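You operate a simulated robot arm through the tools that you are given. There is no shell and no other tool. Be economical: measure what you need, move in short steps, check, and stop when the job is done.

You are at the controls of a simulated robot arm. One attempt, no reset.

TASK
Take the red brush on the clear side of the fitter bench and put it away on the top of the shelf on the post. Then put the large blue can on the gate end of the yellow table. Then fetch the long black guide block and set it on top of the peas pack. Then take the short white guide block and put it on top of the slim pack with the brown card. Then put the grey link on the top of the cable bench. Then fetch the yellow pack and set it on the pad. Do these in the order given. Set down upright: large blue can, short white guide block.

Only the result counts: the job must be done as asked and must still hold three seconds after the hand-in. Knocking over, shifting, dropping, spilling or breaking anything else fails it.

THE ROBOT
A 6-joint arm with a fingered hand on a trunk, on a base that drives. Base frame: it is fixed to the floor where the robot stands at the start and does not move with it; the origin is under the middle of the robot, x ahead of it, y to its left, z up; the surface under the hand at the start is at about z = 0.86. Readings come in m, degrees, newtons and seconds.
With the tool pointing down near the work surface it reaches from about 0.1 to 0.82 m from the robot's upright axis, wherever it stands. Its first joint turns from -166.0 to 166.0 degrees. Places, roughly: gate end of the yellow table [4.5, 0.3, 0.9]; grey link (9x4x3 cm) [14.4, -4.3, 0.9]; large blue can (10x10x12 cm) [5.1, 0.6, 1]; long black guide block [7, 3, 1]; pad (40x30x1 cm) [14.5, -5, 0.9]; peas pack [5.25, -1.5, 1]; red brush (5x11x6 cm) [0.5, -0.1, 0.9]; short white guide block [7.25, 3, 1]; slim pack with the brown card [9.5, 2, 1]; top of the cable bench (32x20 cm) [11.58, -6.46, 0.9]; top of the shelf on the post (25x15 cm) [10.84, -4.54, 1.56]; yellow pack (23x16x16 cm) [14.5, -4.7, 0.9]. Payload 4 kg.
The TCP is the grasp point between the finger pads, 0.02 m short of the fingertips. In the tool frame z runs along the fingers and y along their closing line. Largest opening 0.14 m; the body of the gripper starts 0.054 m behind the TCP. The gripper is a hand of 3 fingers: y runs from the thumb to the fingers, the wrist lies at [0, 0, -0.215] in the tool frame, and closing takes about 1.5 s.
Orientation is told as [roll, pitch, yaw] about the base's x, y, z axes, in that order, counted from this pose: with the fingers straight down and closing along the base's y, the tool's x points along the base's -x, its y along +y and its z along -z.

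THE INTERFACE
- The arm moves only by the tool jog_arm. Its argument "moves" is a list of rows, each an object (a shift or turn left out is 0, a gripper value left out holds the last) with "dp": the shift along the tool's x, y, z in m, a list of three; "rotation": the turn, a rotation vector about the tool's x, y, z in degrees, a list of three. In form: [{"dp": [dx, dy, dz], "rotation": [ax, ay, az]}, ...]. A call has 1 to 12 rows; each row is the pose to reach, as a shift and turn from the pose commanded when the call began, along the tool's axes at that moment. "jaw" is the opening in per cent of the stroke, from 0 (shut) to 100 (fully open), set as the call begins (left out, the last holds). Rows are played at 5 a second. More than 0.05 m and 8.6 degrees between two rows, or a gripper value outside its range, and nothing of the call is played. A pose out of reach is approached as far as the arm can. The call stops where the force on the tool passes 40 N (or 10 N more than at its start, if that is more) or the arm is blocked; 0.2 s more then pass. Each finger travels about 0.045 m/s and halts on what it meets, pressing with about 24 N; the grip force reading is that of the motor and also rises with nothing between the fingers. The clock runs only during rows and for 0.2 s after the last one: add rows that repeat a pose to give the fingers time. It gives the time, the measured TCP pose, the force on the tool (base axes), the opening and the grip force at its end, in the units of the frame above (readings bear some noise), with the torque about the TCP (base axes, N m) and any sound that the robot's microphone picked up.
- Cameras (640 x 400 px; columns grow to the right, rows downward): "scene" is now at [0.061, 0.1649, 1.5315]; the picture's right is [-0.31, -0.95, 0.00], its down [-0.65, 0.21, -0.73] and it looks along [0.70, -0.22, -0.68] (base axes); focal length 263 px, centre (320, 200). "wrist" rides on the gripper at [0.074, -0.043, -0.079] in the tool frame; the picture's right is [0.50, 0.87, 0.00], its down [-0.59, 0.34, -0.73] and it looks along [-0.64, 0.37, 0.68] (tool axes); focal length 275 px, centre (320, 200). There is no depth. A picture from a camera that has moved, and an enlarged one, comes with that camera's place and axes in the base frame and with its lens.
- snapshot(camera): a new picture of that camera. No time passes.
- slide_trunk(by): slides the trunk up (or, below 0, down) by that many m; the arm and the scene camera ride with it, the base frame stays. It gives what a move gives, with no picture.
- steer(legs): drives the robot by 1 to 6 legs, each [ahead, left, turn to the left] in m, m and degrees, along the robot's own axes; the way and the turn of a leg run together, so that a leg with both is an arc; at most 1.5 m and 180 degrees a leg. The arm and the cameras ride along, it lands a little off, and it stops where it bumps. It gives what a move gives.
- set_fingers(finger1, finger2, thumb_bend): sets how far each is bent, from 0 (flat) to 1 (curled in); at 0.3 the hand is open as for a grip, at 0.7 the pads meet at the TCP. One left out holds its place. A second passes; each finger stops where it meets its share of the squeeze, and holds until it gets a number again. A gripper value or a shape takes the hand back. It gives what a move gives, with no picture; readings hold the bend of each and the force on the fingers (four entries, about 0 where the hand has none), thumb and palm.
- grasp_type(shape): the hand has 3 fingers and takes this shape, open, in about a second: jaw (thumb against the fingers, like two jaws); tri (thumb and two fingers); tip (a fingertip pinch); poke (one finger out to press); point (the index stretched); flat (the hand flat); cup (the hand cupped); fist (a fist). The gripper value then closes the fingers along that shape, each until it touches; the sizes above hold for jaw. It gives what a move gives, with no picture.
- turn_head(pan, tilt): turns the head with the scene camera to pan (to the left, within 120 degrees either way) and tilt (down, from -29 to 69), counted from straight ahead of the robot. It gives what a move gives.
- inspect(camera, box): a new picture of the part [left, top, right, bottom] of that camera's present view, enlarged. No time passes.
- hand_in(): hands the job in; it is judged then, once.

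Work in short steps. Places have to be worked out from the pictures, the camera data and where the tool is seen: move nearer, look again, correct. Check each grasp and each placing, and mend what went wrong. You have 186 turns and 148 pictures in all, those below and enlarged ones among them. Open the gripper and draw the arm clear of the work before you hand the job in, unless the task says otherwise; then end with one line.

The tools are called after "Call:" by a JSON object that holds its "method" and its "body". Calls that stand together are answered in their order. jog_arm: Moves the arm, as the interface text tells. Its arguments: {"type":"object","properties":{"moves":{"type":"array","items":{"type":"object","properties":{"dp":{"type":"array","items":{"type":"number"}},"rotation":{"type":"array","items":{"type":"number"}}}}},"jaw":{"type":"number"}},"required":["moves"]} The other tools are called the same way: slide_trunk (by) slides the trunk up or down; grasp_type (shape) gives the hand a shape; set_fingers (finger1, finger2, thumb_bend) moves the fingers one by one; steer (legs) drives the base; turn_head (pan, tilt) turns the head that bears the scene camera; snapshot (camera) takes a picture; inspect (camera, box) takes an enlarged picture of a part of a camera's view; hand_in () hands the job in.

At the start:

```text
time_s: 0.0
ee_pos: [0.4747, -0.0782, 1.1521]
tcp_rot: [0.1, -0.1, 0.0]
wrist_force: [0.1, -0.6, -0.5]
moment: [0.02, 0.01, -0.04]
grip_width: 0.14
gripper_force: 0.1
shape: jaw
bend: [0.3, 0.3, 0.3]
finger forces: [0.0, 0.0, 0.0, 0.0, 0.0, 0.0]
trunk travel left (down, up): [-0.125, 0.465]
robot x, y, heading: [-0.0034, -0.0038, 0.0]
head pan, tilt: [-17.8, 42.8]
```

scene: 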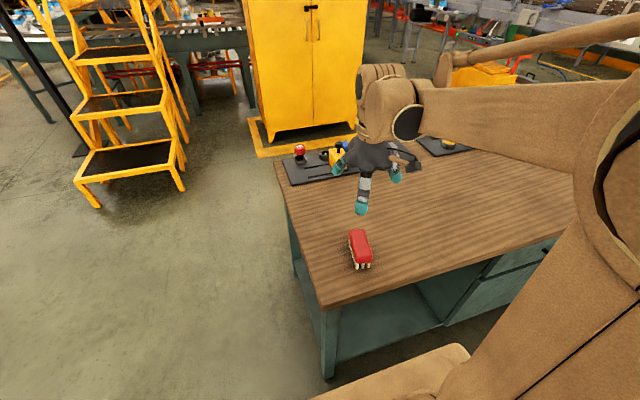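
wrist: 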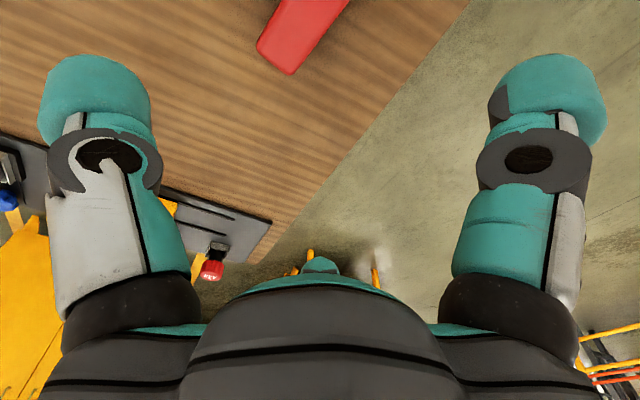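

I judge the brush to be near (0.48, -0.09), with its long side roughly along x. I'll enlarge the scene view to get its position and yaw.

Call:
{"method": "inspect", "body": {"camera": "scene", "box": [270, 130, 470, 290]}}

```text
2.50 times, centred on (370, 210) of scene
camera zoom: at [0.061, 0.1649, 1.5315], right [-0.31, -0.95, 0.0], down [-0.65, 0.21, -0.73], along [0.7, -0.22, -0.68], focal length 657 px, centre (195, 175)
```

zoom: 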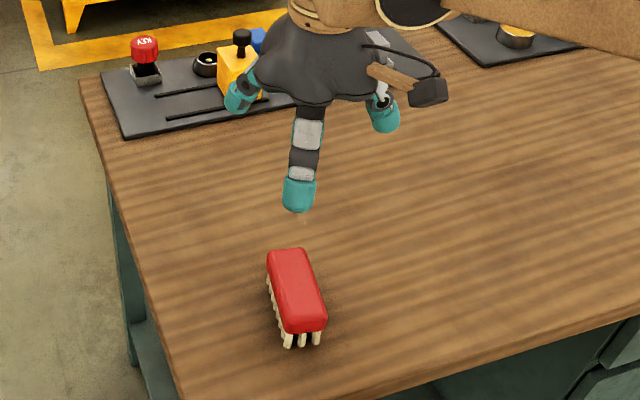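

The brush centre is about (0.472, -0.087) with yaw about -12°. I'll descend over it with that turn and stop above it to check.

Call:
{"method": "jog_arm", "body": {"moves": [{"dp": [0.002, -0.009, 0.04], "rotation": [0, 0, 6]}, {"dp": [0.002, -0.009, 0.08], "rotation": [0, 0, 12]}, {"dp": [0.002, -0.009, 0.12], "rotation": [0, 0, 12]}, {"dp": [0.002, -0.009, 0.15], "rotation": [0, 0, 12]}, {"dp": [0.002, -0.009, 0.17], "rotation": [0, 0, 12]}], "jaw": 100}}

Call:
{"method": "snapshot", "body": {"camera": "wrist"}}

Call:
{"method": "inspect", "body": {"camera": "scene", "box": [270, 130, 470, 290]}}

```text
time_s: 1.2
ee_pos: [0.4727, -0.0869, 0.9807]
tcp_rot: [0.0, 0.0, -12.0]
wrist_force: [-0.5, -0.2, 0.6]
moment: [-0.02, -0.02, 0.0]
grip_width: 0.1399
gripper_force: 0.1
shape: jaw
bend: [0.3, 0.3, 0.3]
finger forces: [0.0, 0.0, 0.0, 0.0, 0.0, 0.0]
trunk travel left (down, up): [-0.125, 0.465]
robot x, y, heading: [0.0022, -0.0037, 0.2]
head pan, tilt: [-17.8, 42.8]
```

```text
144 pictures are left
camera wrist: at [0.3915, -0.1123, 1.0604], right [-0.31, 0.95, 0.0], down [0.65, 0.21, 0.73], along [0.7, 0.23, -0.68], focal length 275 px, centre (320, 200)
```

wrist: 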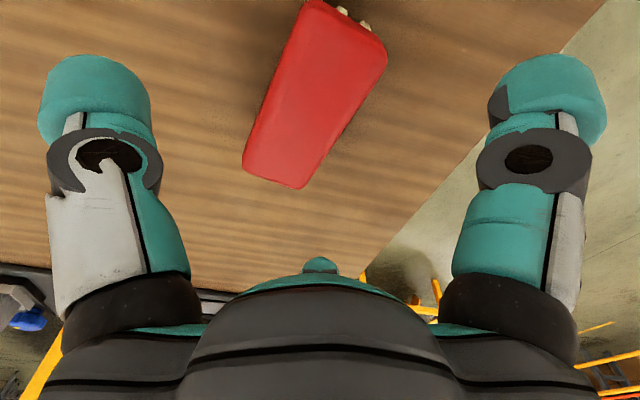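

```text
2.50 times, centred on (370, 210) of scene
camera zoom: at [0.0614, 0.1649, 1.5315], right [-0.31, -0.95, 0.0], down [-0.65, 0.21, -0.73], along [0.7, -0.22, -0.68], focal length 657 px, centre (195, 175)
```

zoom: 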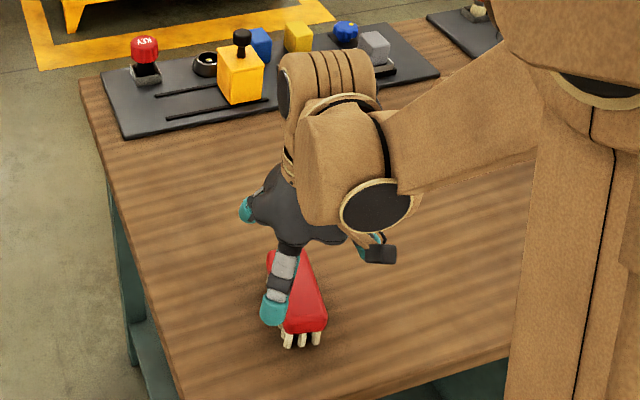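

The wrist view puts the brush centre at about (0.473, -0.092), between the fingers. I'll lower to z≈0.898 and close.

Call:
{"method": "jog_arm", "body": {"moves": [{"dp": [0, -0.004, 0.04], "rotation": [0, 0, -3]}, {"dp": [0, -0.004, 0.07], "rotation": [0, 0, -3]}, {"dp": [0, -0.004, 0.083], "rotation": [0, 0, -3]}]}}

Call:
{"method": "jog_arm", "body": {"moves": [{"dp": [0, 0, 0]}, {"dp": [0, 0, 0]}, {"dp": [0, 0, 0]}, {"dp": [0, 0, 0]}, {"dp": [0, 0, 0]}, {"dp": [0, 0, 0]}, {"dp": [0, 0, 0]}, {"dp": [0, 0, 0]}, {"dp": [0, 0, 0]}], "jaw": 0}}

Call:
{"method": "jog_arm", "body": {"moves": [{"dp": [0, 0, -0.04]}, {"dp": [0, 0, -0.09]}, {"dp": [0, 0, -0.14]}, {"dp": [0, 0, -0.19]}, {"dp": [0, 0, -0.24]}]}}

Call:
{"method": "snapshot", "body": {"camera": "wrist"}}

Call:
{"method": "turn_head", "body": {"pan": 0, "tilt": 20}}

Call:
{"method": "snapshot", "body": {"camera": "scene"}}

```text
time_s: 2.0
ee_pos: [0.4727, -0.0914, 0.8959]
tcp_rot: [0.0, -0.1, -8.8]
wrist_force: [-0.5, -0.7, -0.2]
moment: [0.01, 0.0, -0.01]
grip_width: 0.1398
gripper_force: 0.0
shape: jaw
bend: [0.3, 0.3, 0.3]
finger forces: [0.1, 0.5, 0.0, 0.1, 0.0, 0.1]
trunk travel left (down, up): [-0.125, 0.465]
robot x, y, heading: [-0.0015, -0.005, -0.1]
head pan, tilt: [-17.8, 42.8]
```

```text
time_s: 4.0
ee_pos: [0.4725, -0.0911, 0.8974]
tcp_rot: [0.0, 0.0, -9.1]
wrist_force: [-0.1, -0.9, 3.9]
moment: [-0.22, 0.03, 0.05]
grip_width: 0.0625
gripper_force: 24.4
shape: jaw
bend: [0.41, 0.41, 0.32]
finger forces: [16.9, 15.6, 0.0, 0.0, 33.0, 0.1]
trunk travel left (down, up): [-0.125, 0.465]
robot x, y, heading: [-0.001, -0.0004, 0.1]
head pan, tilt: [-17.8, 42.8]
```

```text
time_s: 5.2
ee_pos: [0.4726, -0.0906, 1.1429]
tcp_rot: [0.0, 0.0, -9.0]
wrist_force: [-0.7, 0.8, 0.4]
moment: [0.01, 0.02, 0.01]
grip_width: 0.0623
gripper_force: 24.3
shape: jaw
bend: [0.41, 0.41, 0.33]
finger forces: [16.3, 15.1, 0.0, 0.0, 31.5, 0.1]
trunk travel left (down, up): [-0.125, 0.465]
robot x, y, heading: [0.001, 0.0024, -0.1]
head pan, tilt: [-17.8, 42.8]
```

```text
142 pictures are left
camera wrist: at [0.3927, -0.1195, 1.2226], right [-0.36, 0.93, 0.0], down [0.63, 0.24, 0.73], along [0.69, 0.26, -0.68], focal length 275 px, centre (320, 200)
```

wrist: 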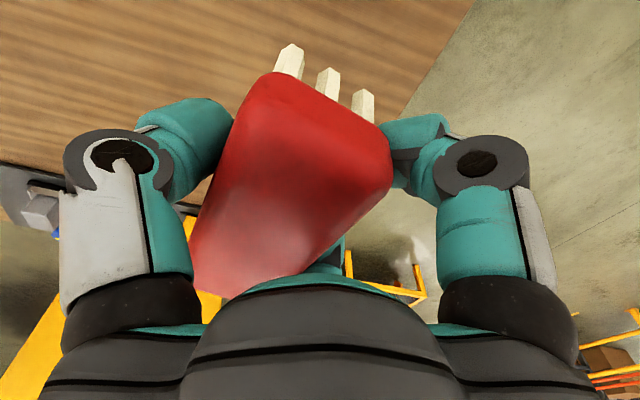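

```text
time_s: 6.1
ee_pos: [0.4728, -0.0899, 1.1426]
tcp_rot: [-0.1, 0.0, -9.0]
wrist_force: [-0.5, -0.7, -0.6]
moment: [0.03, 0.03, 0.0]
grip_width: 0.0623
gripper_force: 23.2
shape: jaw
bend: [0.41, 0.41, 0.33]
finger forces: [16.2, 15.1, 0.0, 0.1, 31.4, 0.1]
trunk travel left (down, up): [-0.125, 0.465]
robot x, y, heading: [0.0021, -0.0009, 0.1]
head pan, tilt: [0.0, 20.0]
```

```text
141 pictures are left
camera scene: at [0.0753, 0.1903, 1.5669], right [0.0, -1.0, 0.0], down [-0.34, 0.0, -0.94], along [0.94, 0.0, -0.34], focal length 263 px, centre (320, 200)
```

scene: 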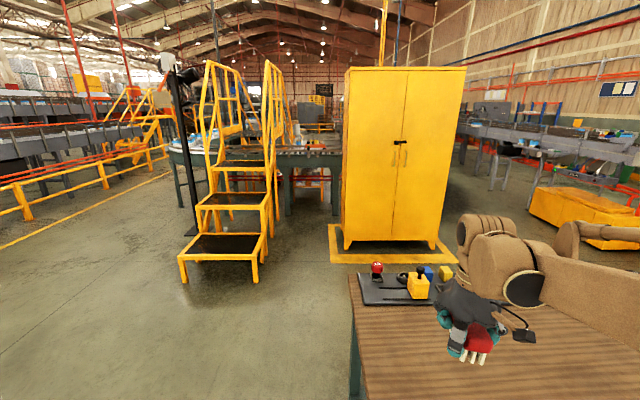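

The brush is held, with its bristles pointing down. I'll look around to plan the route, left and right.

Call:
{"method": "turn_head", "body": {"pan": -60, "tilt": 15}}

Call:
{"method": "snapshot", "body": {"camera": "scene"}}

Call:
{"method": "turn_head", "body": {"pan": 45, "tilt": 20}}

Call:
{"method": "snapshot", "body": {"camera": "scene"}}

Call:
{"method": "turn_head", "body": {"pan": 0, "tilt": 12}}

Call:
{"method": "inspect", "body": {"camera": "scene", "box": [160, 60, 480, 260]}}

```text
time_s: 7.4
ee_pos: [0.4742, -0.09, 1.1425]
tcp_rot: [0.0, 0.0, -9.1]
wrist_force: [-0.1, -0.4, -0.4]
moment: [0.01, 0.04, 0.01]
grip_width: 0.0624
gripper_force: 24.0
shape: jaw
bend: [0.41, 0.41, 0.33]
finger forces: [16.3, 15.1, 0.1, 0.0, 31.5, 0.1]
trunk travel left (down, up): [-0.125, 0.465]
robot x, y, heading: [-0.0022, -0.0011, 0.0]
head pan, tilt: [-60.0, 15.0]
```

```text
140 pictures are left
camera scene: at [0.0288, 0.1095, 1.5751], right [-0.87, -0.5, 0.0], down [-0.13, 0.22, -0.97], along [0.48, -0.84, -0.26], focal length 263 px, centre (320, 200)
```

scene: 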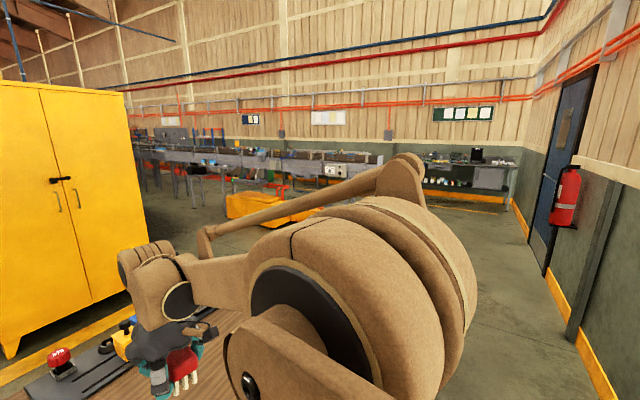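

```text
time_s: 9.2
ee_pos: [0.4738, -0.0909, 1.1411]
tcp_rot: [0.0, 0.0, -9.0]
wrist_force: [-0.8, 1.0, -0.9]
moment: [-0.02, 0.0, -0.01]
grip_width: 0.0622
gripper_force: 24.4
shape: jaw
bend: [0.41, 0.41, 0.33]
finger forces: [16.3, 15.1, 0.0, 0.0, 31.5, 0.1]
trunk travel left (down, up): [-0.125, 0.465]
robot x, y, heading: [-0.0014, -0.0024, -0.1]
head pan, tilt: [45.0, 20.0]
```

```text
139 pictures are left
camera scene: at [0.048, 0.2561, 1.567], right [0.71, -0.71, 0.0], down [-0.24, -0.24, -0.94], along [0.66, 0.66, -0.34], focal length 263 px, centre (320, 200)
```

scene: 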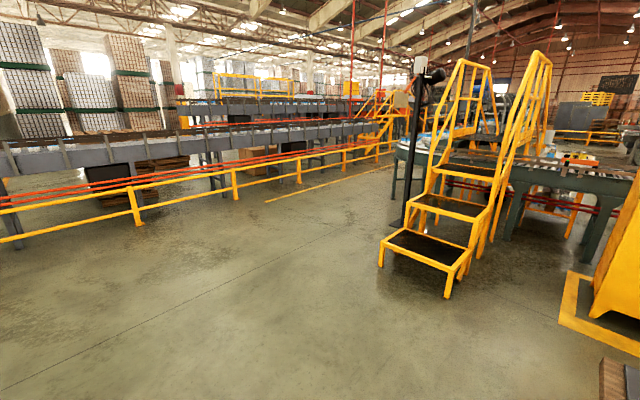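

```text
time_s: 10.3
ee_pos: [0.4729, -0.0904, 1.1429]
tcp_rot: [0.0, 0.0, -9.1]
wrist_force: [-0.4, -0.1, -1.2]
moment: [0.01, 0.02, 0.02]
grip_width: 0.062
gripper_force: 23.1
shape: jaw
bend: [0.41, 0.41, 0.33]
finger forces: [16.4, 15.1, 0.1, 0.1, 31.5, 0.0]
trunk travel left (down, up): [-0.125, 0.465]
robot x, y, heading: [0.0028, -0.0008, 0.1]
head pan, tilt: [0.0, 12.0]
```

```text
2.00 times, centred on (320, 160) of scene
camera zoom: at [0.0753, 0.1904, 1.58], right [0.0, -1.0, 0.0], down [-0.21, 0.0, -0.98], along [0.98, 0.0, -0.21], focal length 526 px, centre (320, 280)
```

zoom: 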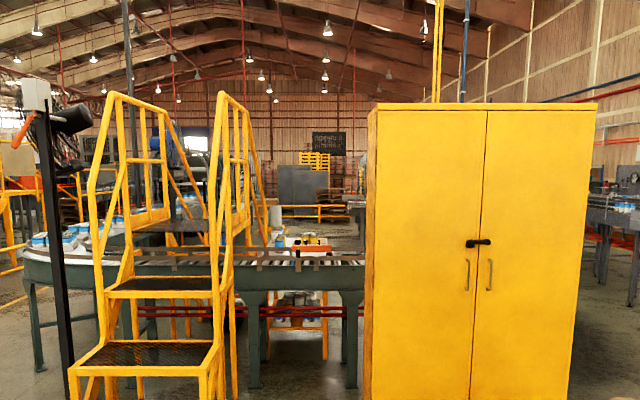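

The conveyor and stairs block the way ahead. I'll leave the bench on its left side, go between the bench and the cabinet, then pass right of the cabinet near y=-2. First I'll pull the arm in a little, then drive the first part.

Call:
{"method": "jog_arm", "body": {"moves": [{"dp": [0.04, 0, -0.03]}, {"dp": [0.08, 0, -0.06]}, {"dp": [0.11, 0, -0.08]}]}}

Call:
{"method": "steer", "body": {"legs": [[0, 0.85, 0], [0.9, 0, 0], [0, 0, -90], [0, 0.85, 0], [1.5, 0, 0], [1.2, 0, 0]]}}

Call:
{"method": "turn_head", "body": {"pan": 70, "tilt": 15}}

Call:
{"method": "snapshot", "body": {"camera": "scene"}}

```text
time_s: 11.1
ee_pos: [0.3629, -0.0715, 1.2211]
tcp_rot: [-0.1, 0.0, -9.1]
wrist_force: [0.2, 0.1, -0.4]
moment: [0.05, 0.06, -0.02]
grip_width: 0.0621
gripper_force: 24.4
shape: jaw
bend: [0.41, 0.41, 0.33]
finger forces: [16.3, 15.2, 0.0, 0.1, 31.5, 0.1]
trunk travel left (down, up): [-0.125, 0.465]
robot x, y, heading: [0.0046, 0.001, -0.3]
head pan, tilt: [0.0, 12.0]
```

```text
time_s: 40.6
ee_pos: [1.7177, -2.2115, 1.2212]
tcp_rot: [-0.1, 0.0, -98.4]
wrist_force: [-0.2, -0.1, -1.1]
moment: [0.01, -0.02, -0.04]
grip_width: 0.0621
gripper_force: 24.1
shape: jaw
bend: [0.41, 0.41, 0.33]
finger forces: [16.4, 15.4, 0.0, 0.0, 31.7, 0.1]
trunk travel left (down, up): [-0.125, 0.465]
robot x, y, heading: [1.7833, -1.8505, -89.2]
head pan, tilt: [0.0, 12.0]
```

```text
time_s: 42.0
ee_pos: [1.7172, -2.2117, 1.2219]
tcp_rot: [0.0, -0.1, -98.3]
wrist_force: [-0.9, 0.1, -0.8]
moment: [-0.02, 0.0, 0.0]
grip_width: 0.062
gripper_force: 24.0
shape: jaw
bend: [0.41, 0.41, 0.33]
finger forces: [16.4, 15.5, 0.1, 0.0, 31.8, 0.1]
trunk travel left (down, up): [-0.125, 0.465]
robot x, y, heading: [1.7846, -1.8471, -89.2]
head pan, tilt: [70.0, 15.0]
```

```text
137 pictures are left
camera scene: at [2.0641, -1.8567, 1.5751], right [-0.33, -0.94, 0.0], down [-0.24, 0.09, -0.97], along [0.91, -0.32, -0.26], focal length 263 px, centre (320, 200)
```

scene: 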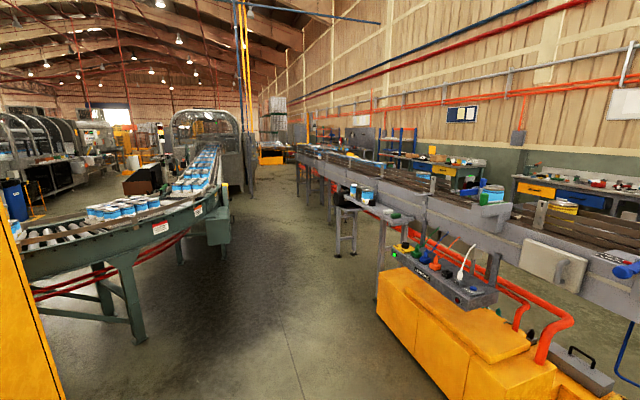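

There's an aisle along +x between the two conveyors, roughly y=-1.8 to -2.9. I'll move to y≈-2.35, face +x and drive on.

Call:
{"method": "steer", "body": {"legs": [[0.48, 0, 0], [0, 0, 89.2], [1.5, 0, 0]]}}

Call:
{"method": "turn_head", "body": {"pan": -10, "tilt": 15}}

Call:
{"method": "snapshot", "body": {"camera": "scene"}}

```text
time_s: 55.7
ee_pos: [3.6669, -2.4779, 1.2202]
tcp_rot: [0.1, 0.0, -11.8]
wrist_force: [0.7, -0.1, -1.1]
moment: [-0.03, 0.05, 0.01]
grip_width: 0.0616
gripper_force: 23.9
shape: jaw
bend: [0.41, 0.41, 0.33]
finger forces: [16.4, 15.5, 0.0, 0.0, 32.2, 0.1]
trunk travel left (down, up): [-0.125, 0.465]
robot x, y, heading: [3.3037, -2.389, -2.5]
head pan, tilt: [70.0, 15.0]
```

```text
time_s: 57.2
ee_pos: [3.6664, -2.478, 1.2218]
tcp_rot: [-0.1, 0.0, -11.8]
wrist_force: [0.8, -0.1, -0.8]
moment: [0.04, 0.01, -0.02]
grip_width: 0.0619
gripper_force: 23.9
shape: jaw
bend: [0.41, 0.41, 0.33]
finger forces: [16.5, 15.4, 0.0, 0.1, 32.2, 0.0]
trunk travel left (down, up): [-0.125, 0.465]
robot x, y, heading: [3.3076, -2.3845, -3.1]
head pan, tilt: [-10.0, 15.0]
```

```text
136 pictures are left
camera scene: at [3.3882, -2.2181, 1.5751], right [-0.22, -0.98, 0.0], down [-0.25, 0.06, -0.97], along [0.94, -0.21, -0.26], focal length 263 px, centre (320, 200)
```

scene: 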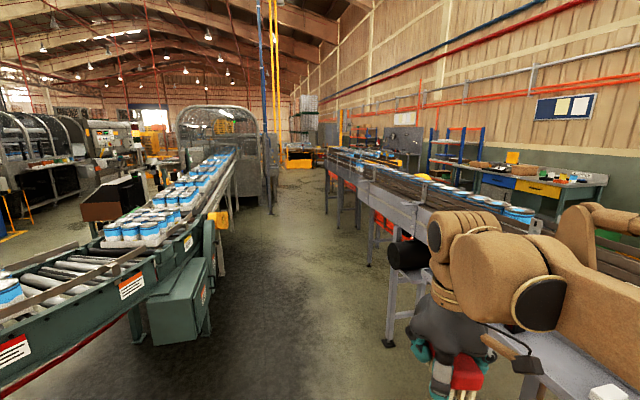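

The aisle is clear. I'll correct the heading and continue along y≈-2.35.

Call:
{"method": "steer", "body": {"legs": [[0, 0.08, 3], [1.5, 0, 0], [1.2, 0, 0]]}}

Call:
{"method": "snapshot", "body": {"camera": "scene"}}

```text
time_s: 71.0
ee_pos: [6.3705, -2.3597, 1.2206]
tcp_rot: [-0.1, 0.0, -8.5]
wrist_force: [-0.7, 0.1, -0.7]
moment: [-0.01, 0.03, 0.02]
grip_width: 0.0621
gripper_force: 23.9
shape: jaw
bend: [0.41, 0.41, 0.33]
finger forces: [16.6, 15.5, 0.0, 0.0, 32.1, 0.0]
trunk travel left (down, up): [-0.125, 0.465]
robot x, y, heading: [6.0038, -2.2938, 0.4]
head pan, tilt: [-10.0, 15.0]
```

```text
135 pictures are left
camera scene: at [6.0792, -2.1165, 1.5751], right [-0.17, -0.99, 0.0], down [-0.26, 0.04, -0.97], along [0.95, -0.16, -0.26], focal length 263 px, centre (320, 200)
```

scene: 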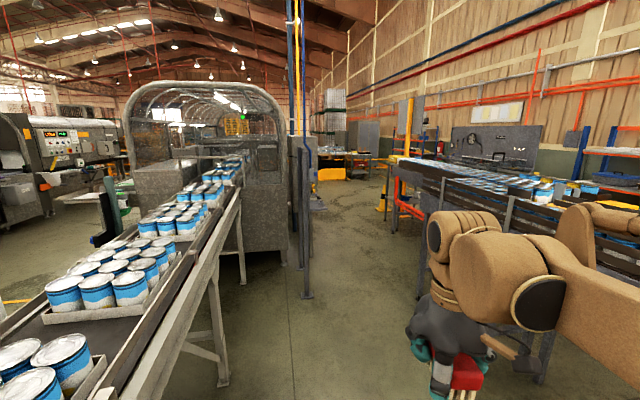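

A post stands at about (8.3, -2.35), so I'll shift right to y≈-2.95 and go on. The shelf's post is visible near (405, 130).

Call:
{"method": "steer", "body": {"legs": [[1.4, -0.6, 0], [1.0, 0, 0]]}}

Call:
{"method": "turn_head", "body": {"pan": -25, "tilt": 12}}

Call:
{"method": "snapshot", "body": {"camera": "scene"}}

```text
refused: leg 1 is longer than a leg can be; nothing moved
```

```text
time_s: 71.8
ee_pos: [6.3715, -2.3596, 1.2212]
tcp_rot: [0.0, 0.0, -8.5]
wrist_force: [-0.4, 0.2, -0.5]
moment: [-0.02, 0.01, 0.0]
grip_width: 0.0617
gripper_force: 23.9
shape: jaw
bend: [0.41, 0.41, 0.33]
finger forces: [16.6, 15.5, 0.0, 0.1, 32.1, 0.1]
trunk travel left (down, up): [-0.125, 0.465]
robot x, y, heading: [6.0079, -2.2906, 0.6]
head pan, tilt: [-25.0, 12.0]
```

```text
134 pictures are left
camera scene: at [6.0717, -2.1396, 1.58], right [-0.41, -0.91, 0.0], down [-0.19, 0.09, -0.98], along [0.89, -0.41, -0.21], focal length 263 px, centre (320, 200)
```

scene: 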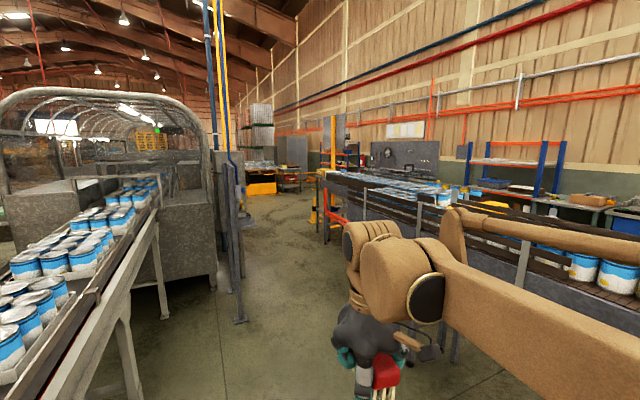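

The first leg was too long, so I'll split it.

Call:
{"method": "steer", "body": {"legs": [[1.2, -0.62, -0.6], [1.3, 0, 0]]}}

Call:
{"method": "snapshot", "body": {"camera": "scene"}}

```text
time_s: 84.7
ee_pos: [8.8712, -2.965, 1.2207]
tcp_rot: [0.0, 0.0, -9.2]
wrist_force: [-0.3, 0.1, -1.7]
moment: [0.01, 0.03, 0.03]
grip_width: 0.0619
gripper_force: 24.2
shape: jaw
bend: [0.41, 0.41, 0.33]
finger forces: [16.6, 15.5, 0.0, 0.0, 32.3, 0.0]
trunk travel left (down, up): [-0.125, 0.465]
robot x, y, heading: [8.5083, -2.8923, -0.2]
head pan, tilt: [-25.0, 12.0]
```

```text
133 pictures are left
camera scene: at [8.5748, -2.7418, 1.58], right [-0.43, -0.91, 0.0], down [-0.19, 0.09, -0.98], along [0.89, -0.42, -0.21], focal length 263 px, centre (320, 200)
```

scene: 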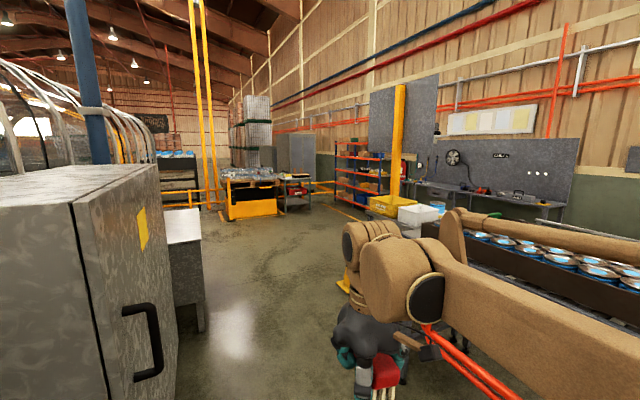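

The post is in view, and I'd expect the shelf near column 383, row 146. I'll zoom in.

Call:
{"method": "inspect", "body": {"camera": "scene", "box": [320, 70, 480, 230]}}

```text
2.50 times, centred on (400, 150) of scene
camera zoom: at [8.5748, -2.7418, 1.58], right [-0.43, -0.91, 0.0], down [-0.19, 0.09, -0.98], along [0.89, -0.42, -0.21], focal length 657 px, centre (120, 325)
```

zoom: 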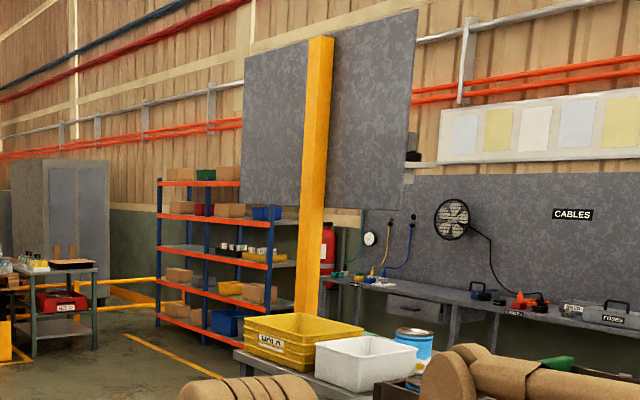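

The post carries a large panel and I can't see the shelf yet. I'll drive on to view it from another angle.

Call:
{"method": "steer", "body": {"legs": [[1.3, 0, 0]]}}

Call:
{"method": "turn_head", "body": {"pan": -60, "tilt": 12}}

Call:
{"method": "snapshot", "body": {"camera": "scene"}}

```text
time_s: 91.2
ee_pos: [10.182, -2.9584, 1.2205]
tcp_rot: [0.0, 0.1, -8.6]
wrist_force: [0.0, 0.1, -1.5]
moment: [0.04, 0.04, -0.04]
grip_width: 0.0617
gripper_force: 24.2
shape: jaw
bend: [0.41, 0.41, 0.33]
finger forces: [16.6, 15.5, 0.1, 0.0, 32.2, 0.0]
trunk travel left (down, up): [-0.125, 0.465]
robot x, y, heading: [9.8175, -2.8893, 0.3]
head pan, tilt: [-25.0, 12.0]
```

```text
time_s: 92.2
ee_pos: [10.1827, -2.9584, 1.2213]
tcp_rot: [0.1, 0.1, -8.8]
wrist_force: [0.1, -0.1, -0.7]
moment: [0.02, 0.03, -0.03]
grip_width: 0.0616
gripper_force: 24.0
shape: jaw
bend: [0.41, 0.41, 0.33]
finger forces: [16.7, 15.6, 0.0, 0.0, 32.2, 0.1]
trunk travel left (down, up): [-0.125, 0.465]
robot x, y, heading: [9.8198, -2.8904, 0.0]
head pan, tilt: [-60.0, 12.0]
```

```text
131 pictures are left
camera scene: at [9.8456, -2.7805, 1.58], right [-0.86, -0.51, 0.0], down [-0.11, 0.18, -0.98], along [0.49, -0.84, -0.21], focal length 263 px, centre (320, 200)
```

scene: 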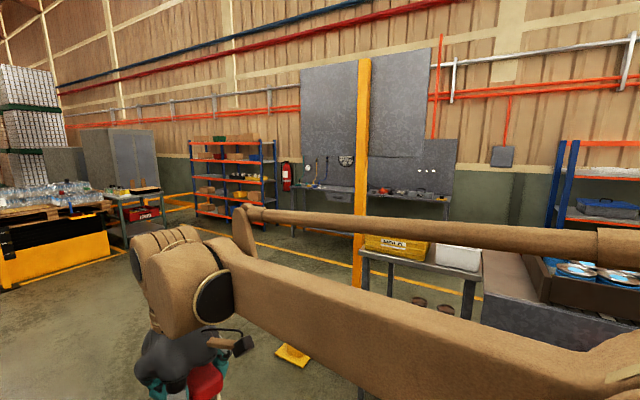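

The panel spans x≈10.1–11.0 at y≈-4.5 and no shelf shows on this side, so it should be on the wall side facing the cable bench. I'll drive round the panel's far end and look.

Call:
{"method": "steer", "body": {"legs": [[1.3, 0, 0], [0.8, -0.3, 0]]}}

Call:
{"method": "turn_head", "body": {"pan": -100, "tilt": 15}}

Call:
{"method": "snapshot", "body": {"camera": "scene"}}

Call:
{"method": "turn_head", "body": {"pan": -45, "tilt": 15}}

Call:
{"method": "snapshot", "body": {"camera": "scene"}}

```text
time_s: 96.7
ee_pos: [11.0094, -2.903, 1.219]
tcp_rot: [-0.3, 0.1, 2.0]
wrist_force: [-1.6, 1.4, -1.1]
moment: [-0.05, -0.09, 0.01]
grip_width: 0.0618
gripper_force: 24.3
shape: jaw
bend: [0.41, 0.41, 0.33]
finger forces: [16.7, 15.6, 0.0, 0.0, 32.5, 0.0]
trunk travel left (down, up): [-0.125, 0.465]
robot x, y, heading: [10.6365, -2.9028, 11.5]
head pan, tilt: [-60.0, 12.0]
stopped in leg 1: the robot was blocked; the commanded pose is now the measured one
```

```text
time_s: 97.7
ee_pos: [11.0118, -2.9051, 1.2193]
tcp_rot: [-0.1, 0.2, 2.0]
wrist_force: [0.1, 0.3, 0.3]
moment: [0.01, 0.04, -0.03]
grip_width: 0.0618
gripper_force: 24.0
shape: jaw
bend: [0.41, 0.41, 0.33]
finger forces: [16.8, 15.5, 0.1, 0.0, 32.4, 0.0]
trunk travel left (down, up): [-0.125, 0.465]
robot x, y, heading: [10.6361, -2.8976, 11.1]
head pan, tilt: [-100.0, 15.0]
```

```text
130 pictures are left
camera scene: at [10.5821, -2.812, 1.5752], right [-1.0, -0.02, 0.0], down [-0.01, 0.26, -0.97], along [0.02, -0.97, -0.26], focal length 263 px, centre (320, 200)
```

scene: 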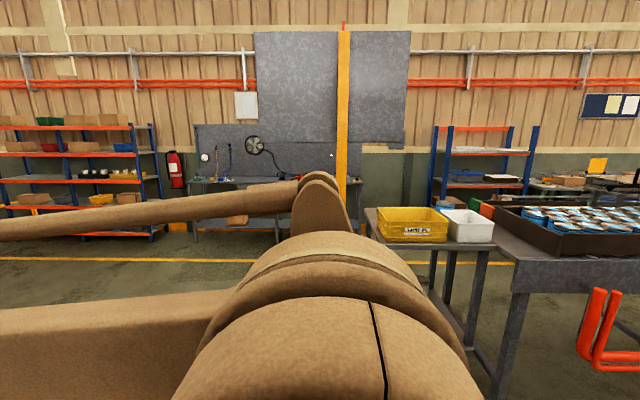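

```text
time_s: 99.0
ee_pos: [11.0108, -2.905, 1.2202]
tcp_rot: [0.0, 0.3, 1.9]
wrist_force: [-0.6, 0.6, -0.6]
moment: [0.0, 0.04, -0.02]
grip_width: 0.0615
gripper_force: 24.1
shape: jaw
bend: [0.41, 0.41, 0.33]
finger forces: [16.8, 15.5, 0.1, 0.0, 32.3, 0.1]
trunk travel left (down, up): [-0.125, 0.465]
robot x, y, heading: [10.6329, -2.898, 11.1]
head pan, tilt: [-45.0, 15.0]
```

```text
129 pictures are left
camera scene: at [10.6574, -2.7706, 1.5751], right [-0.56, -0.83, 0.0], down [-0.22, 0.14, -0.97], along [0.8, -0.54, -0.26], focal length 263 px, centre (320, 200)
```

scene: 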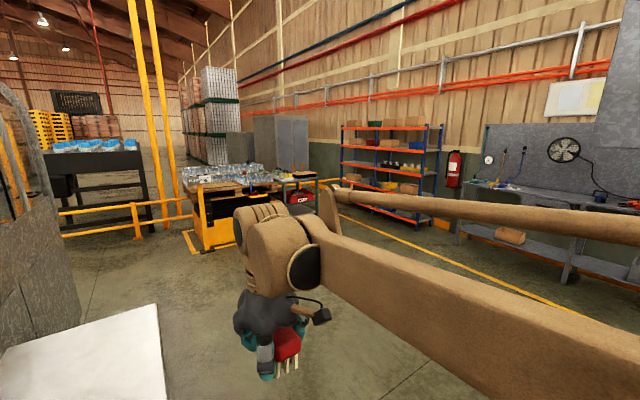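

I bumped a white table edge on the left at y≈-2.73. I'll back off, shift right, straighten and continue.

Call:
{"method": "steer", "body": {"legs": [[-0.12, -0.1, 0], [0, -0.35, -11], [1.4, -0.1, 0]]}}

Call:
{"method": "turn_head", "body": {"pan": -100, "tilt": 15}}

Call:
{"method": "snapshot", "body": {"camera": "scene"}}

```text
time_s: 108.9
ee_pos: [12.3573, -3.5503, 1.2188]
tcp_rot: [0.0, 0.1, -9.5]
wrist_force: [-0.3, 0.2, -1.2]
moment: [0.02, 0.02, 0.0]
grip_width: 0.0616
gripper_force: 24.1
shape: jaw
bend: [0.41, 0.41, 0.33]
finger forces: [16.8, 15.6, 0.0, 0.0, 32.5, 0.1]
trunk travel left (down, up): [-0.125, 0.465]
robot x, y, heading: [11.9864, -3.4712, -0.2]
head pan, tilt: [-45.0, 15.0]
```

```text
time_s: 110.2
ee_pos: [12.3561, -3.5511, 1.2199]
tcp_rot: [-0.1, 0.2, -9.4]
wrist_force: [-0.3, -0.1, -1.6]
moment: [0.01, 0.03, 0.0]
grip_width: 0.0617
gripper_force: 24.3
shape: jaw
bend: [0.41, 0.41, 0.33]
finger forces: [16.8, 15.6, 0.0, 0.0, 32.5, 0.0]
trunk travel left (down, up): [-0.125, 0.465]
robot x, y, heading: [11.9883, -3.4735, -0.3]
head pan, tilt: [-100.0, 15.0]
```

```text
128 pictures are left
camera scene: at [11.9542, -3.374, 1.5751], right [-0.98, 0.18, 0.0], down [0.05, 0.25, -0.97], along [-0.17, -0.95, -0.26], focal length 263 px, centre (320, 200)
```

scene: 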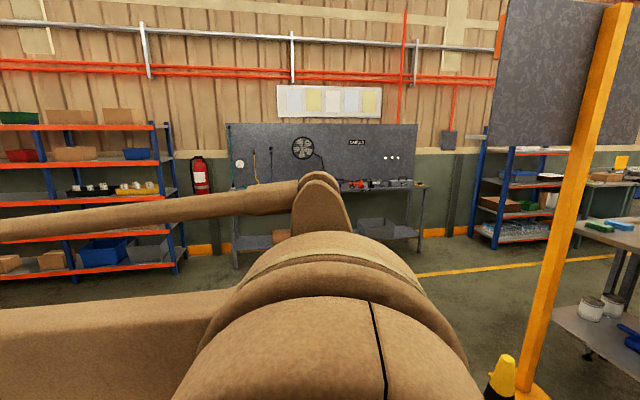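

Open floor lies between the panel and the cable bench. I'll move to y≈-5.2, turn to face +y, and look at the back of the panel.

Call:
{"method": "steer", "body": {"legs": [[0, -1.4, 0], [0, -0.35, 90]]}}

Call:
{"method": "turn_head", "body": {"pan": 55, "tilt": 5}}

Call:
{"method": "snapshot", "body": {"camera": "scene"}}

```text
time_s: 121.0
ee_pos: [12.2887, -4.7539, 1.2199]
tcp_rot: [-0.1, 0.2, 79.9]
wrist_force: [0.0, 1.0, -0.6]
moment: [0.0, 0.0, -0.01]
grip_width: 0.0617
gripper_force: 24.0
shape: jaw
bend: [0.41, 0.41, 0.32]
finger forces: [16.9, 15.8, 0.0, 0.1, 32.9, 0.1]
trunk travel left (down, up): [-0.125, 0.465]
robot x, y, heading: [12.2078, -5.1222, 89.0]
head pan, tilt: [-100.0, 15.0]
cut short: leg 2
```

```text
time_s: 123.4
ee_pos: [12.2891, -4.7546, 1.2191]
tcp_rot: [0.1, 0.2, 79.8]
wrist_force: [0.7, -0.1, -1.4]
moment: [-0.06, 0.03, 0.0]
grip_width: 0.0618
gripper_force: 24.1
shape: jaw
bend: [0.41, 0.41, 0.32]
finger forces: [16.9, 15.7, 0.0, 0.1, 32.8, 0.0]
trunk travel left (down, up): [-0.125, 0.465]
robot x, y, heading: [12.2097, -5.1184, 89.4]
head pan, tilt: [55.0, 5.0]
```

```text
127 pictures are left
camera scene: at [11.9437, -5.0842, 1.5913], right [0.58, 0.81, 0.0], down [0.07, -0.05, -1.0], along [-0.81, 0.58, -0.09], focal length 263 px, centre (320, 200)
```

scene: 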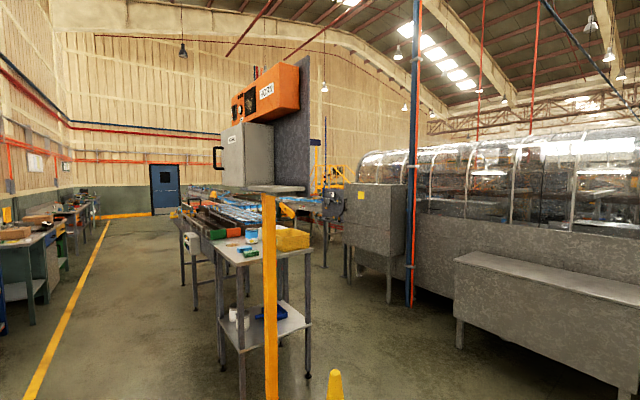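

The shelf is on this side, with boxes around it. I'll zoom in to see the free space.

Call:
{"method": "inspect", "body": {"camera": "scene", "box": [190, 40, 350, 220]}}

```text
2.22 times, centred on (270, 130) of scene
camera zoom: at [11.9437, -5.0842, 1.5913], right [0.58, 0.81, 0.0], down [0.07, -0.05, -1.0], along [-0.81, 0.58, -0.09], focal length 584 px, centre (431, 356)
```

zoom: 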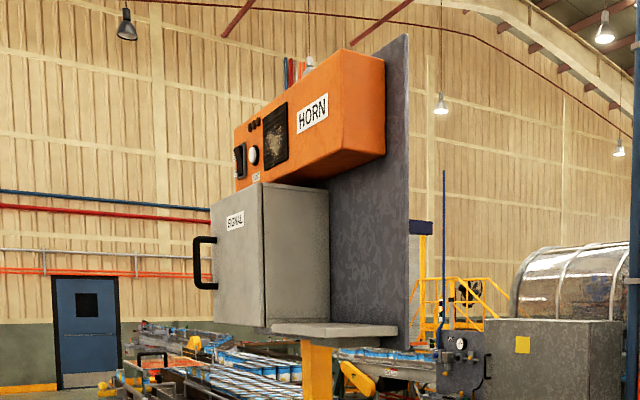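

The shelf plate is beside the "SIGNAL" box, with the HORN box above. I'll raise the trunk, move a bit closer and look down at it.

Call:
{"method": "slide_trunk", "body": {"by": 0.4}}

Call:
{"method": "steer", "body": {"legs": [[-0.05, 0.6, 0]]}}

Call:
{"method": "turn_head", "body": {"pan": 45, "tilt": 20}}

Call:
{"method": "snapshot", "body": {"camera": "scene"}}

```text
time_s: 127.3
ee_pos: [12.2887, -4.7533, 1.6196]
tcp_rot: [0.1, 0.2, 79.9]
wrist_force: [-1.0, -0.3, -0.9]
moment: [0.0, 0.02, 0.0]
grip_width: 0.0615
gripper_force: 23.5
shape: jaw
bend: [0.41, 0.41, 0.32]
finger forces: [16.8, 15.8, 0.0, 0.0, 33.0, 0.0]
trunk travel left (down, up): [-0.525, 0.065]
robot x, y, heading: [12.2044, -5.1197, 89.5]
head pan, tilt: [55.0, 5.0]
```

```text
time_s: 130.7
ee_pos: [11.6908, -4.7933, 1.6198]
tcp_rot: [0.0, 0.2, 79.6]
wrist_force: [-1.4, 0.1, -0.7]
moment: [0.0, 0.01, 0.03]
grip_width: 0.0617
gripper_force: 23.7
shape: jaw
bend: [0.41, 0.41, 0.32]
finger forces: [16.9, 15.8, 0.0, 0.1, 32.9, 0.0]
trunk travel left (down, up): [-0.525, 0.065]
robot x, y, heading: [11.6107, -5.1611, 88.7]
head pan, tilt: [55.0, 5.0]
```

```text
time_s: 131.4
ee_pos: [11.6921, -4.7948, 1.6187]
tcp_rot: [-0.1, 0.3, 79.5]
wrist_force: [0.0, -0.3, 0.1]
moment: [-0.03, 0.01, -0.03]
grip_width: 0.0617
gripper_force: 24.1
shape: jaw
bend: [0.41, 0.41, 0.32]
finger forces: [16.9, 15.8, 0.0, 0.0, 32.9, 0.0]
trunk travel left (down, up): [-0.525, 0.065]
robot x, y, heading: [11.6062, -5.1583, 89.1]
head pan, tilt: [45.0, 20.0]
```

```text
125 pictures are left
camera scene: at [11.3549, -5.1094, 1.9671], right [0.72, 0.69, 0.0], down [0.24, -0.25, -0.94], along [-0.65, 0.68, -0.34], focal length 263 px, centre (320, 200)
```

scene: 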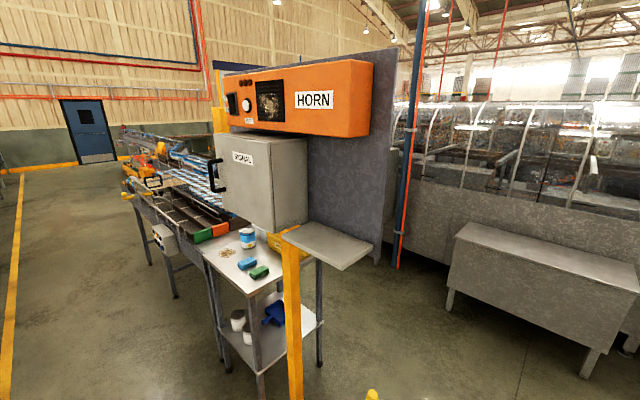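

The shelf top corners work out to x≈10.725–11.0, y≈-4.64 to -4.49. The HORN box overhangs the rear at z≈1.89. I'll place the brush with its long side along y and the hand tilted about 25° back to clear HORN. First I'll strafe in front of the shelf.

Call:
{"method": "steer", "body": {"legs": [[-0.06, 0, 0], [0, 0.75, 1]]}}

Call:
{"method": "jog_arm", "body": {"moves": [{"dp": [0, 0, -0.04], "rotation": [0, 0, -5]}, {"dp": [0, 0, -0.08], "rotation": [0, 0, -10]}, {"dp": [0, 0, -0.1], "rotation": [0, 0, -10]}]}}

Call:
{"method": "turn_head", "body": {"pan": 0, "tilt": 35}}

Call:
{"method": "snapshot", "body": {"camera": "scene"}}

```text
time_s: 136.0
ee_pos: [10.9397, -4.8451, 1.6192]
tcp_rot: [0.0, 0.2, 80.8]
wrist_force: [0.3, -0.4, -1.1]
moment: [-0.01, 0.05, 0.0]
grip_width: 0.0618
gripper_force: 24.3
shape: jaw
bend: [0.41, 0.41, 0.32]
finger forces: [16.9, 15.9, 0.0, 0.0, 32.9, 0.0]
trunk travel left (down, up): [-0.525, 0.065]
robot x, y, heading: [10.8616, -5.2142, 90.1]
head pan, tilt: [45.0, 20.0]
```

```text
time_s: 136.8
ee_pos: [10.9397, -4.847, 1.7182]
tcp_rot: [0.0, 0.2, 90.9]
wrist_force: [0.6, 0.4, -0.6]
moment: [-0.01, 0.03, -0.05]
grip_width: 0.0617
gripper_force: 23.7
shape: jaw
bend: [0.41, 0.41, 0.32]
finger forces: [16.9, 16.0, 0.0, 0.0, 32.8, 0.1]
trunk travel left (down, up): [-0.525, 0.065]
robot x, y, heading: [10.8636, -5.213, 90.2]
head pan, tilt: [45.0, 20.0]
```

```text
time_s: 137.9
ee_pos: [10.9401, -4.8457, 1.716]
tcp_rot: [-0.1, 0.2, 90.9]
wrist_force: [0.3, -0.3, -1.3]
moment: [-0.04, 0.01, 0.0]
grip_width: 0.062
gripper_force: 24.4
shape: jaw
bend: [0.41, 0.41, 0.32]
finger forces: [16.9, 15.9, 0.1, 0.0, 32.8, 0.0]
trunk travel left (down, up): [-0.525, 0.065]
robot x, y, heading: [10.8665, -5.2136, 90.1]
head pan, tilt: [0.0, 35.0]
```

```text
124 pictures are left
camera scene: at [10.6757, -5.1463, 1.9431], right [1.0, 0.0, 0.0], down [0.0, -0.57, -0.82], along [0.0, 0.82, -0.57], focal length 263 px, centre (320, 200)
```

scene: 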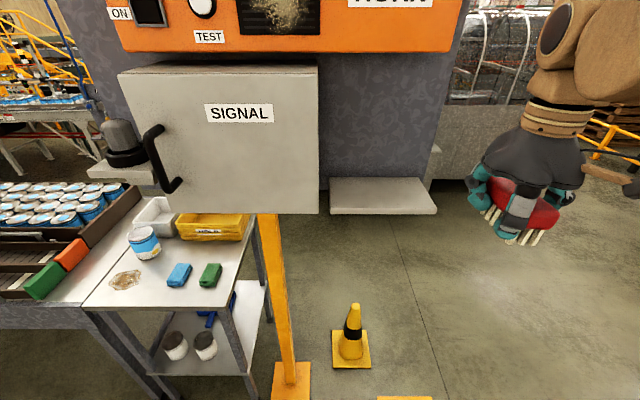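

The shelf centre is about (10.84, -4.56). I'll line the hand up in x and tilt it back 25°, staying clear in front of the shelf.

Call:
{"method": "jog_arm", "body": {"moves": [{"dp": [0, 0.03, 0], "rotation": [0, -7, 0]}, {"dp": [-0.02, 0.06, 0], "rotation": [0, -14, 0]}, {"dp": [-0.05, 0.09, 0], "rotation": [0, -21, 0]}, {"dp": [-0.08, 0.09, 0], "rotation": [0, -25, 0]}]}}

Call:
{"method": "snapshot", "body": {"camera": "scene"}}

Call:
{"method": "snapshot", "body": {"camera": "wrist"}}

```text
time_s: 138.9
ee_pos: [10.8473, -4.7626, 1.7182]
tcp_rot: [0.1, -24.8, 90.8]
wrist_force: [0.3, -0.3, -2.2]
moment: [0.0, 0.01, -0.03]
grip_width: 0.0616
gripper_force: 24.1
shape: jaw
bend: [0.42, 0.42, 0.32]
finger forces: [16.9, 16.0, 0.1, 0.1, 33.0, 0.0]
trunk travel left (down, up): [-0.525, 0.065]
robot x, y, heading: [10.8665, -5.2143, 90.5]
head pan, tilt: [0.0, 35.0]
```

```text
123 pictures are left
camera scene: at [10.6758, -5.145, 1.9431], right [1.0, 0.0, 0.0], down [0.0, -0.57, -0.82], along [0.0, 0.82, -0.57], focal length 263 px, centre (320, 200)
```

scene: 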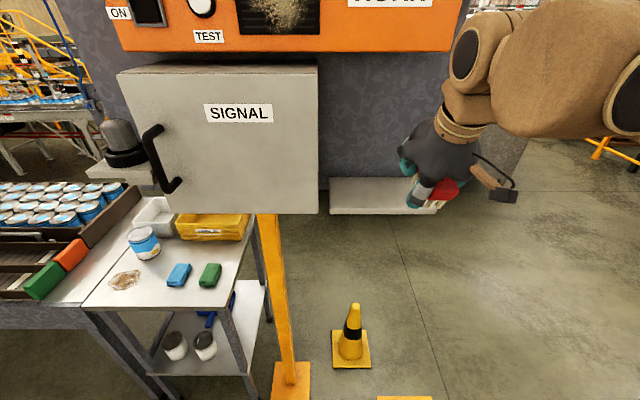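

```text
122 pictures are left
camera wrist: at [10.8921, -4.8611, 1.7587], right [-0.86, -0.47, -0.21], down [-0.34, 0.22, 0.91], along [-0.38, 0.86, -0.35], focal length 275 px, centre (320, 200)
```

wrist: 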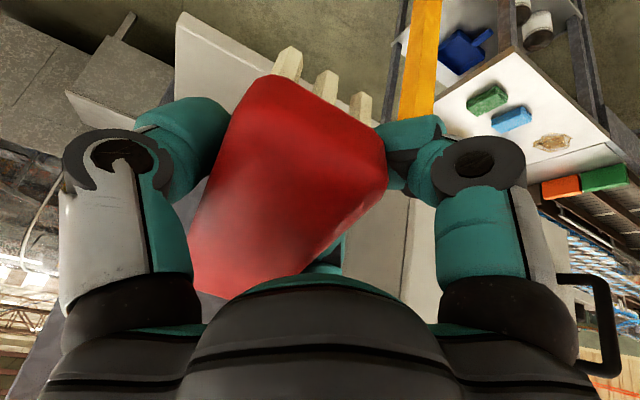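

Clear of everything. I'll move straight over the shelf, then look before lowering.

Call:
{"method": "jog_arm", "body": {"moves": [{"dp": [-0.04, 0, 0.019]}, {"dp": [-0.08, 0, 0.0373]}, {"dp": [-0.12, 0, 0.056]}, {"dp": [-0.161, 0, 0.075]}]}}

Call:
{"method": "jog_arm", "body": {"moves": [{"dp": [0.0085, 0, 0.018]}, {"dp": [0.017, 0, 0.036]}, {"dp": [0.0254, 0, 0.0544]}, {"dp": [0.0321, 0, 0.0689]}]}}

Call:
{"method": "snapshot", "body": {"camera": "scene"}}

```text
time_s: 139.9
ee_pos: [10.8453, -4.5825, 1.7176]
tcp_rot: [0.0, -24.7, 91.0]
wrist_force: [0.6, 1.0, -1.6]
moment: [-0.03, 0.03, 0.01]
grip_width: 0.0617
gripper_force: 24.0
shape: jaw
bend: [0.42, 0.42, 0.32]
finger forces: [16.9, 16.1, 0.0, 0.1, 33.1, 0.0]
trunk travel left (down, up): [-0.525, 0.065]
robot x, y, heading: [10.8669, -5.216, 90.2]
head pan, tilt: [0.0, 35.0]
```

```text
time_s: 140.9
ee_pos: [10.8452, -4.5885, 1.6426]
tcp_rot: [0.0, -24.8, 90.9]
wrist_force: [0.9, -0.4, -0.9]
moment: [-0.04, 0.02, 0.0]
grip_width: 0.0617
gripper_force: 24.0
shape: jaw
bend: [0.42, 0.42, 0.32]
finger forces: [16.9, 15.9, 0.0, 0.1, 33.1, 0.0]
trunk travel left (down, up): [-0.525, 0.065]
robot x, y, heading: [10.8651, -5.2152, 90.1]
head pan, tilt: [0.0, 35.0]
```

```text
121 pictures are left
camera scene: at [10.6756, -5.1448, 1.943], right [1.0, 0.0, 0.0], down [0.0, -0.57, -0.82], along [0.0, 0.82, -0.57], focal length 263 px, centre (320, 200)
```

scene: 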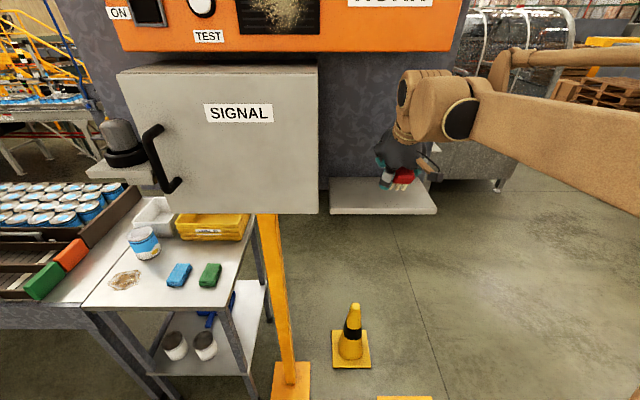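

The brush is over the shelf. I'll lower slowly until it touches.

Call:
{"method": "jog_arm", "body": {"moves": [{"dp": [0.0042, 0, 0.0091]}, {"dp": [0.0064, 0, 0.0136]}, {"dp": [0.0085, 0, 0.0181]}, {"dp": [0.0085, 0, 0.0181]}]}}

Call:
{"method": "inspect", "body": {"camera": "scene", "box": [320, 100, 480, 240]}}

```text
time_s: 141.9
ee_pos: [10.8462, -4.5894, 1.6227]
tcp_rot: [-0.1, -24.7, 90.9]
wrist_force: [0.2, -0.3, -1.5]
moment: [-0.03, 0.01, -0.04]
grip_width: 0.0617
gripper_force: 23.3
shape: jaw
bend: [0.42, 0.42, 0.32]
finger forces: [17.0, 16.0, 0.0, 0.0, 33.1, 0.0]
trunk travel left (down, up): [-0.525, 0.065]
robot x, y, heading: [10.8682, -5.2131, 90.1]
head pan, tilt: [0.0, 35.0]
```

```text
2.86 times, centred on (400, 170) of scene
camera zoom: at [10.6757, -5.1458, 1.9431], right [1.0, 0.0, 0.0], down [0.0, -0.57, -0.82], along [0.0, 0.82, -0.57], focal length 751 px, centre (91, 286)
```

zoom: 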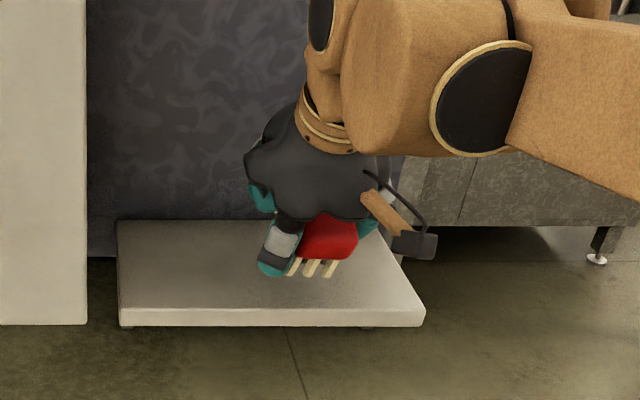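

No contact yet. The brush's near corner looks like it's at y≈-4.59, so I'll shift back 2 cm and keep lowering.

Call:
{"method": "jog_arm", "body": {"moves": [{"dp": [0.018, 0, -0.0085]}, {"dp": [0.0201, 0, -0.004]}, {"dp": [0.0222, 0, 0.0006]}, {"dp": [0.0244, 0, 0.0051]}, {"dp": [0.0265, 0, 0.0096]}, {"dp": [0.0286, 0, 0.014]}, {"dp": [0.0307, 0, 0.0187]}]}}

Call:
{"method": "inspect", "body": {"camera": "scene", "box": [320, 100, 480, 240]}}

```text
time_s: 143.5
ee_pos: [10.8478, -4.6107, 1.5933]
tcp_rot: [-0.1, -24.8, 90.9]
wrist_force: [0.7, -1.0, 10.3]
moment: [-0.14, -0.43, -0.02]
grip_width: 0.0624
gripper_force: 23.6
shape: jaw
bend: [0.42, 0.42, 0.32]
finger forces: [17.2, 16.2, 0.0, 0.0, 34.0, 0.2]
trunk travel left (down, up): [-0.525, 0.065]
robot x, y, heading: [10.8678, -5.2143, 90.1]
head pan, tilt: [0.0, 35.0]
```

```text
2.86 times, centred on (400, 170) of scene
camera zoom: at [10.6756, -5.1484, 1.9434], right [1.0, 0.0, 0.0], down [0.0, -0.57, -0.82], along [0.0, 0.82, -0.57], focal length 751 px, centre (91, 286)
```

zoom: 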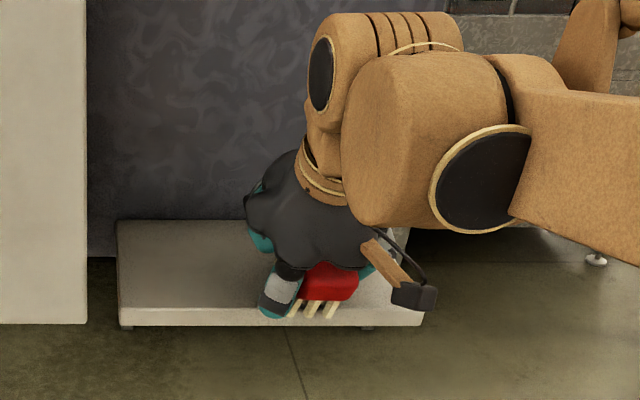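

It's touching, but the near corner is right at the shelf's front edge. I'll lift a little, move 3.5 cm further in and lower again.

Call:
{"method": "jog_arm", "body": {"moves": [{"dp": [-0.0085, 0, -0.018]}, {"dp": [-0.0247, 0, -0.0106]}, {"dp": [-0.041, 0, -0.0032]}, {"dp": [-0.0389, 0, 0.0013]}, {"dp": [-0.0368, 0, 0.0058]}, {"dp": [-0.0347, 0, 0.0103]}]}}

Call:
{"method": "inspect", "body": {"camera": "scene", "box": [320, 100, 480, 240]}}

```text
time_s: 144.9
ee_pos: [10.8444, -4.5737, 1.6002]
tcp_rot: [-0.1, -24.7, 90.9]
wrist_force: [0.4, 1.1, 2.8]
moment: [0.02, -0.13, 0.04]
grip_width: 0.0618
gripper_force: 24.3
shape: jaw
bend: [0.42, 0.42, 0.32]
finger forces: [17.2, 16.2, 0.1, 0.0, 33.5, 0.0]
trunk travel left (down, up): [-0.525, 0.065]
robot x, y, heading: [10.8652, -5.211, 90.1]
head pan, tilt: [0.0, 35.0]
```

```text
2.86 times, centred on (400, 170) of scene
camera zoom: at [10.6756, -5.1464, 1.9432], right [1.0, 0.0, 0.0], down [0.0, -0.57, -0.82], along [0.0, 0.82, -0.57], focal length 751 px, centre (91, 286)
```

zoom: 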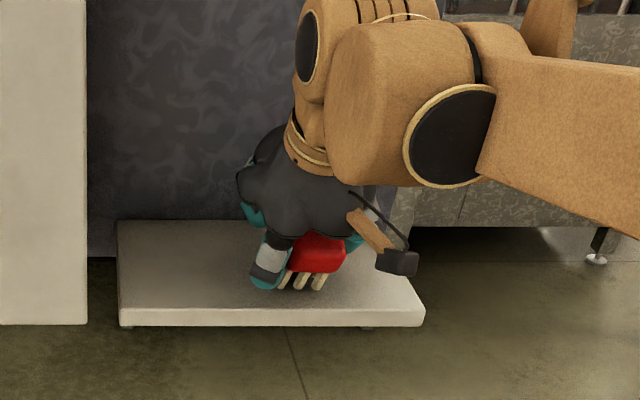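

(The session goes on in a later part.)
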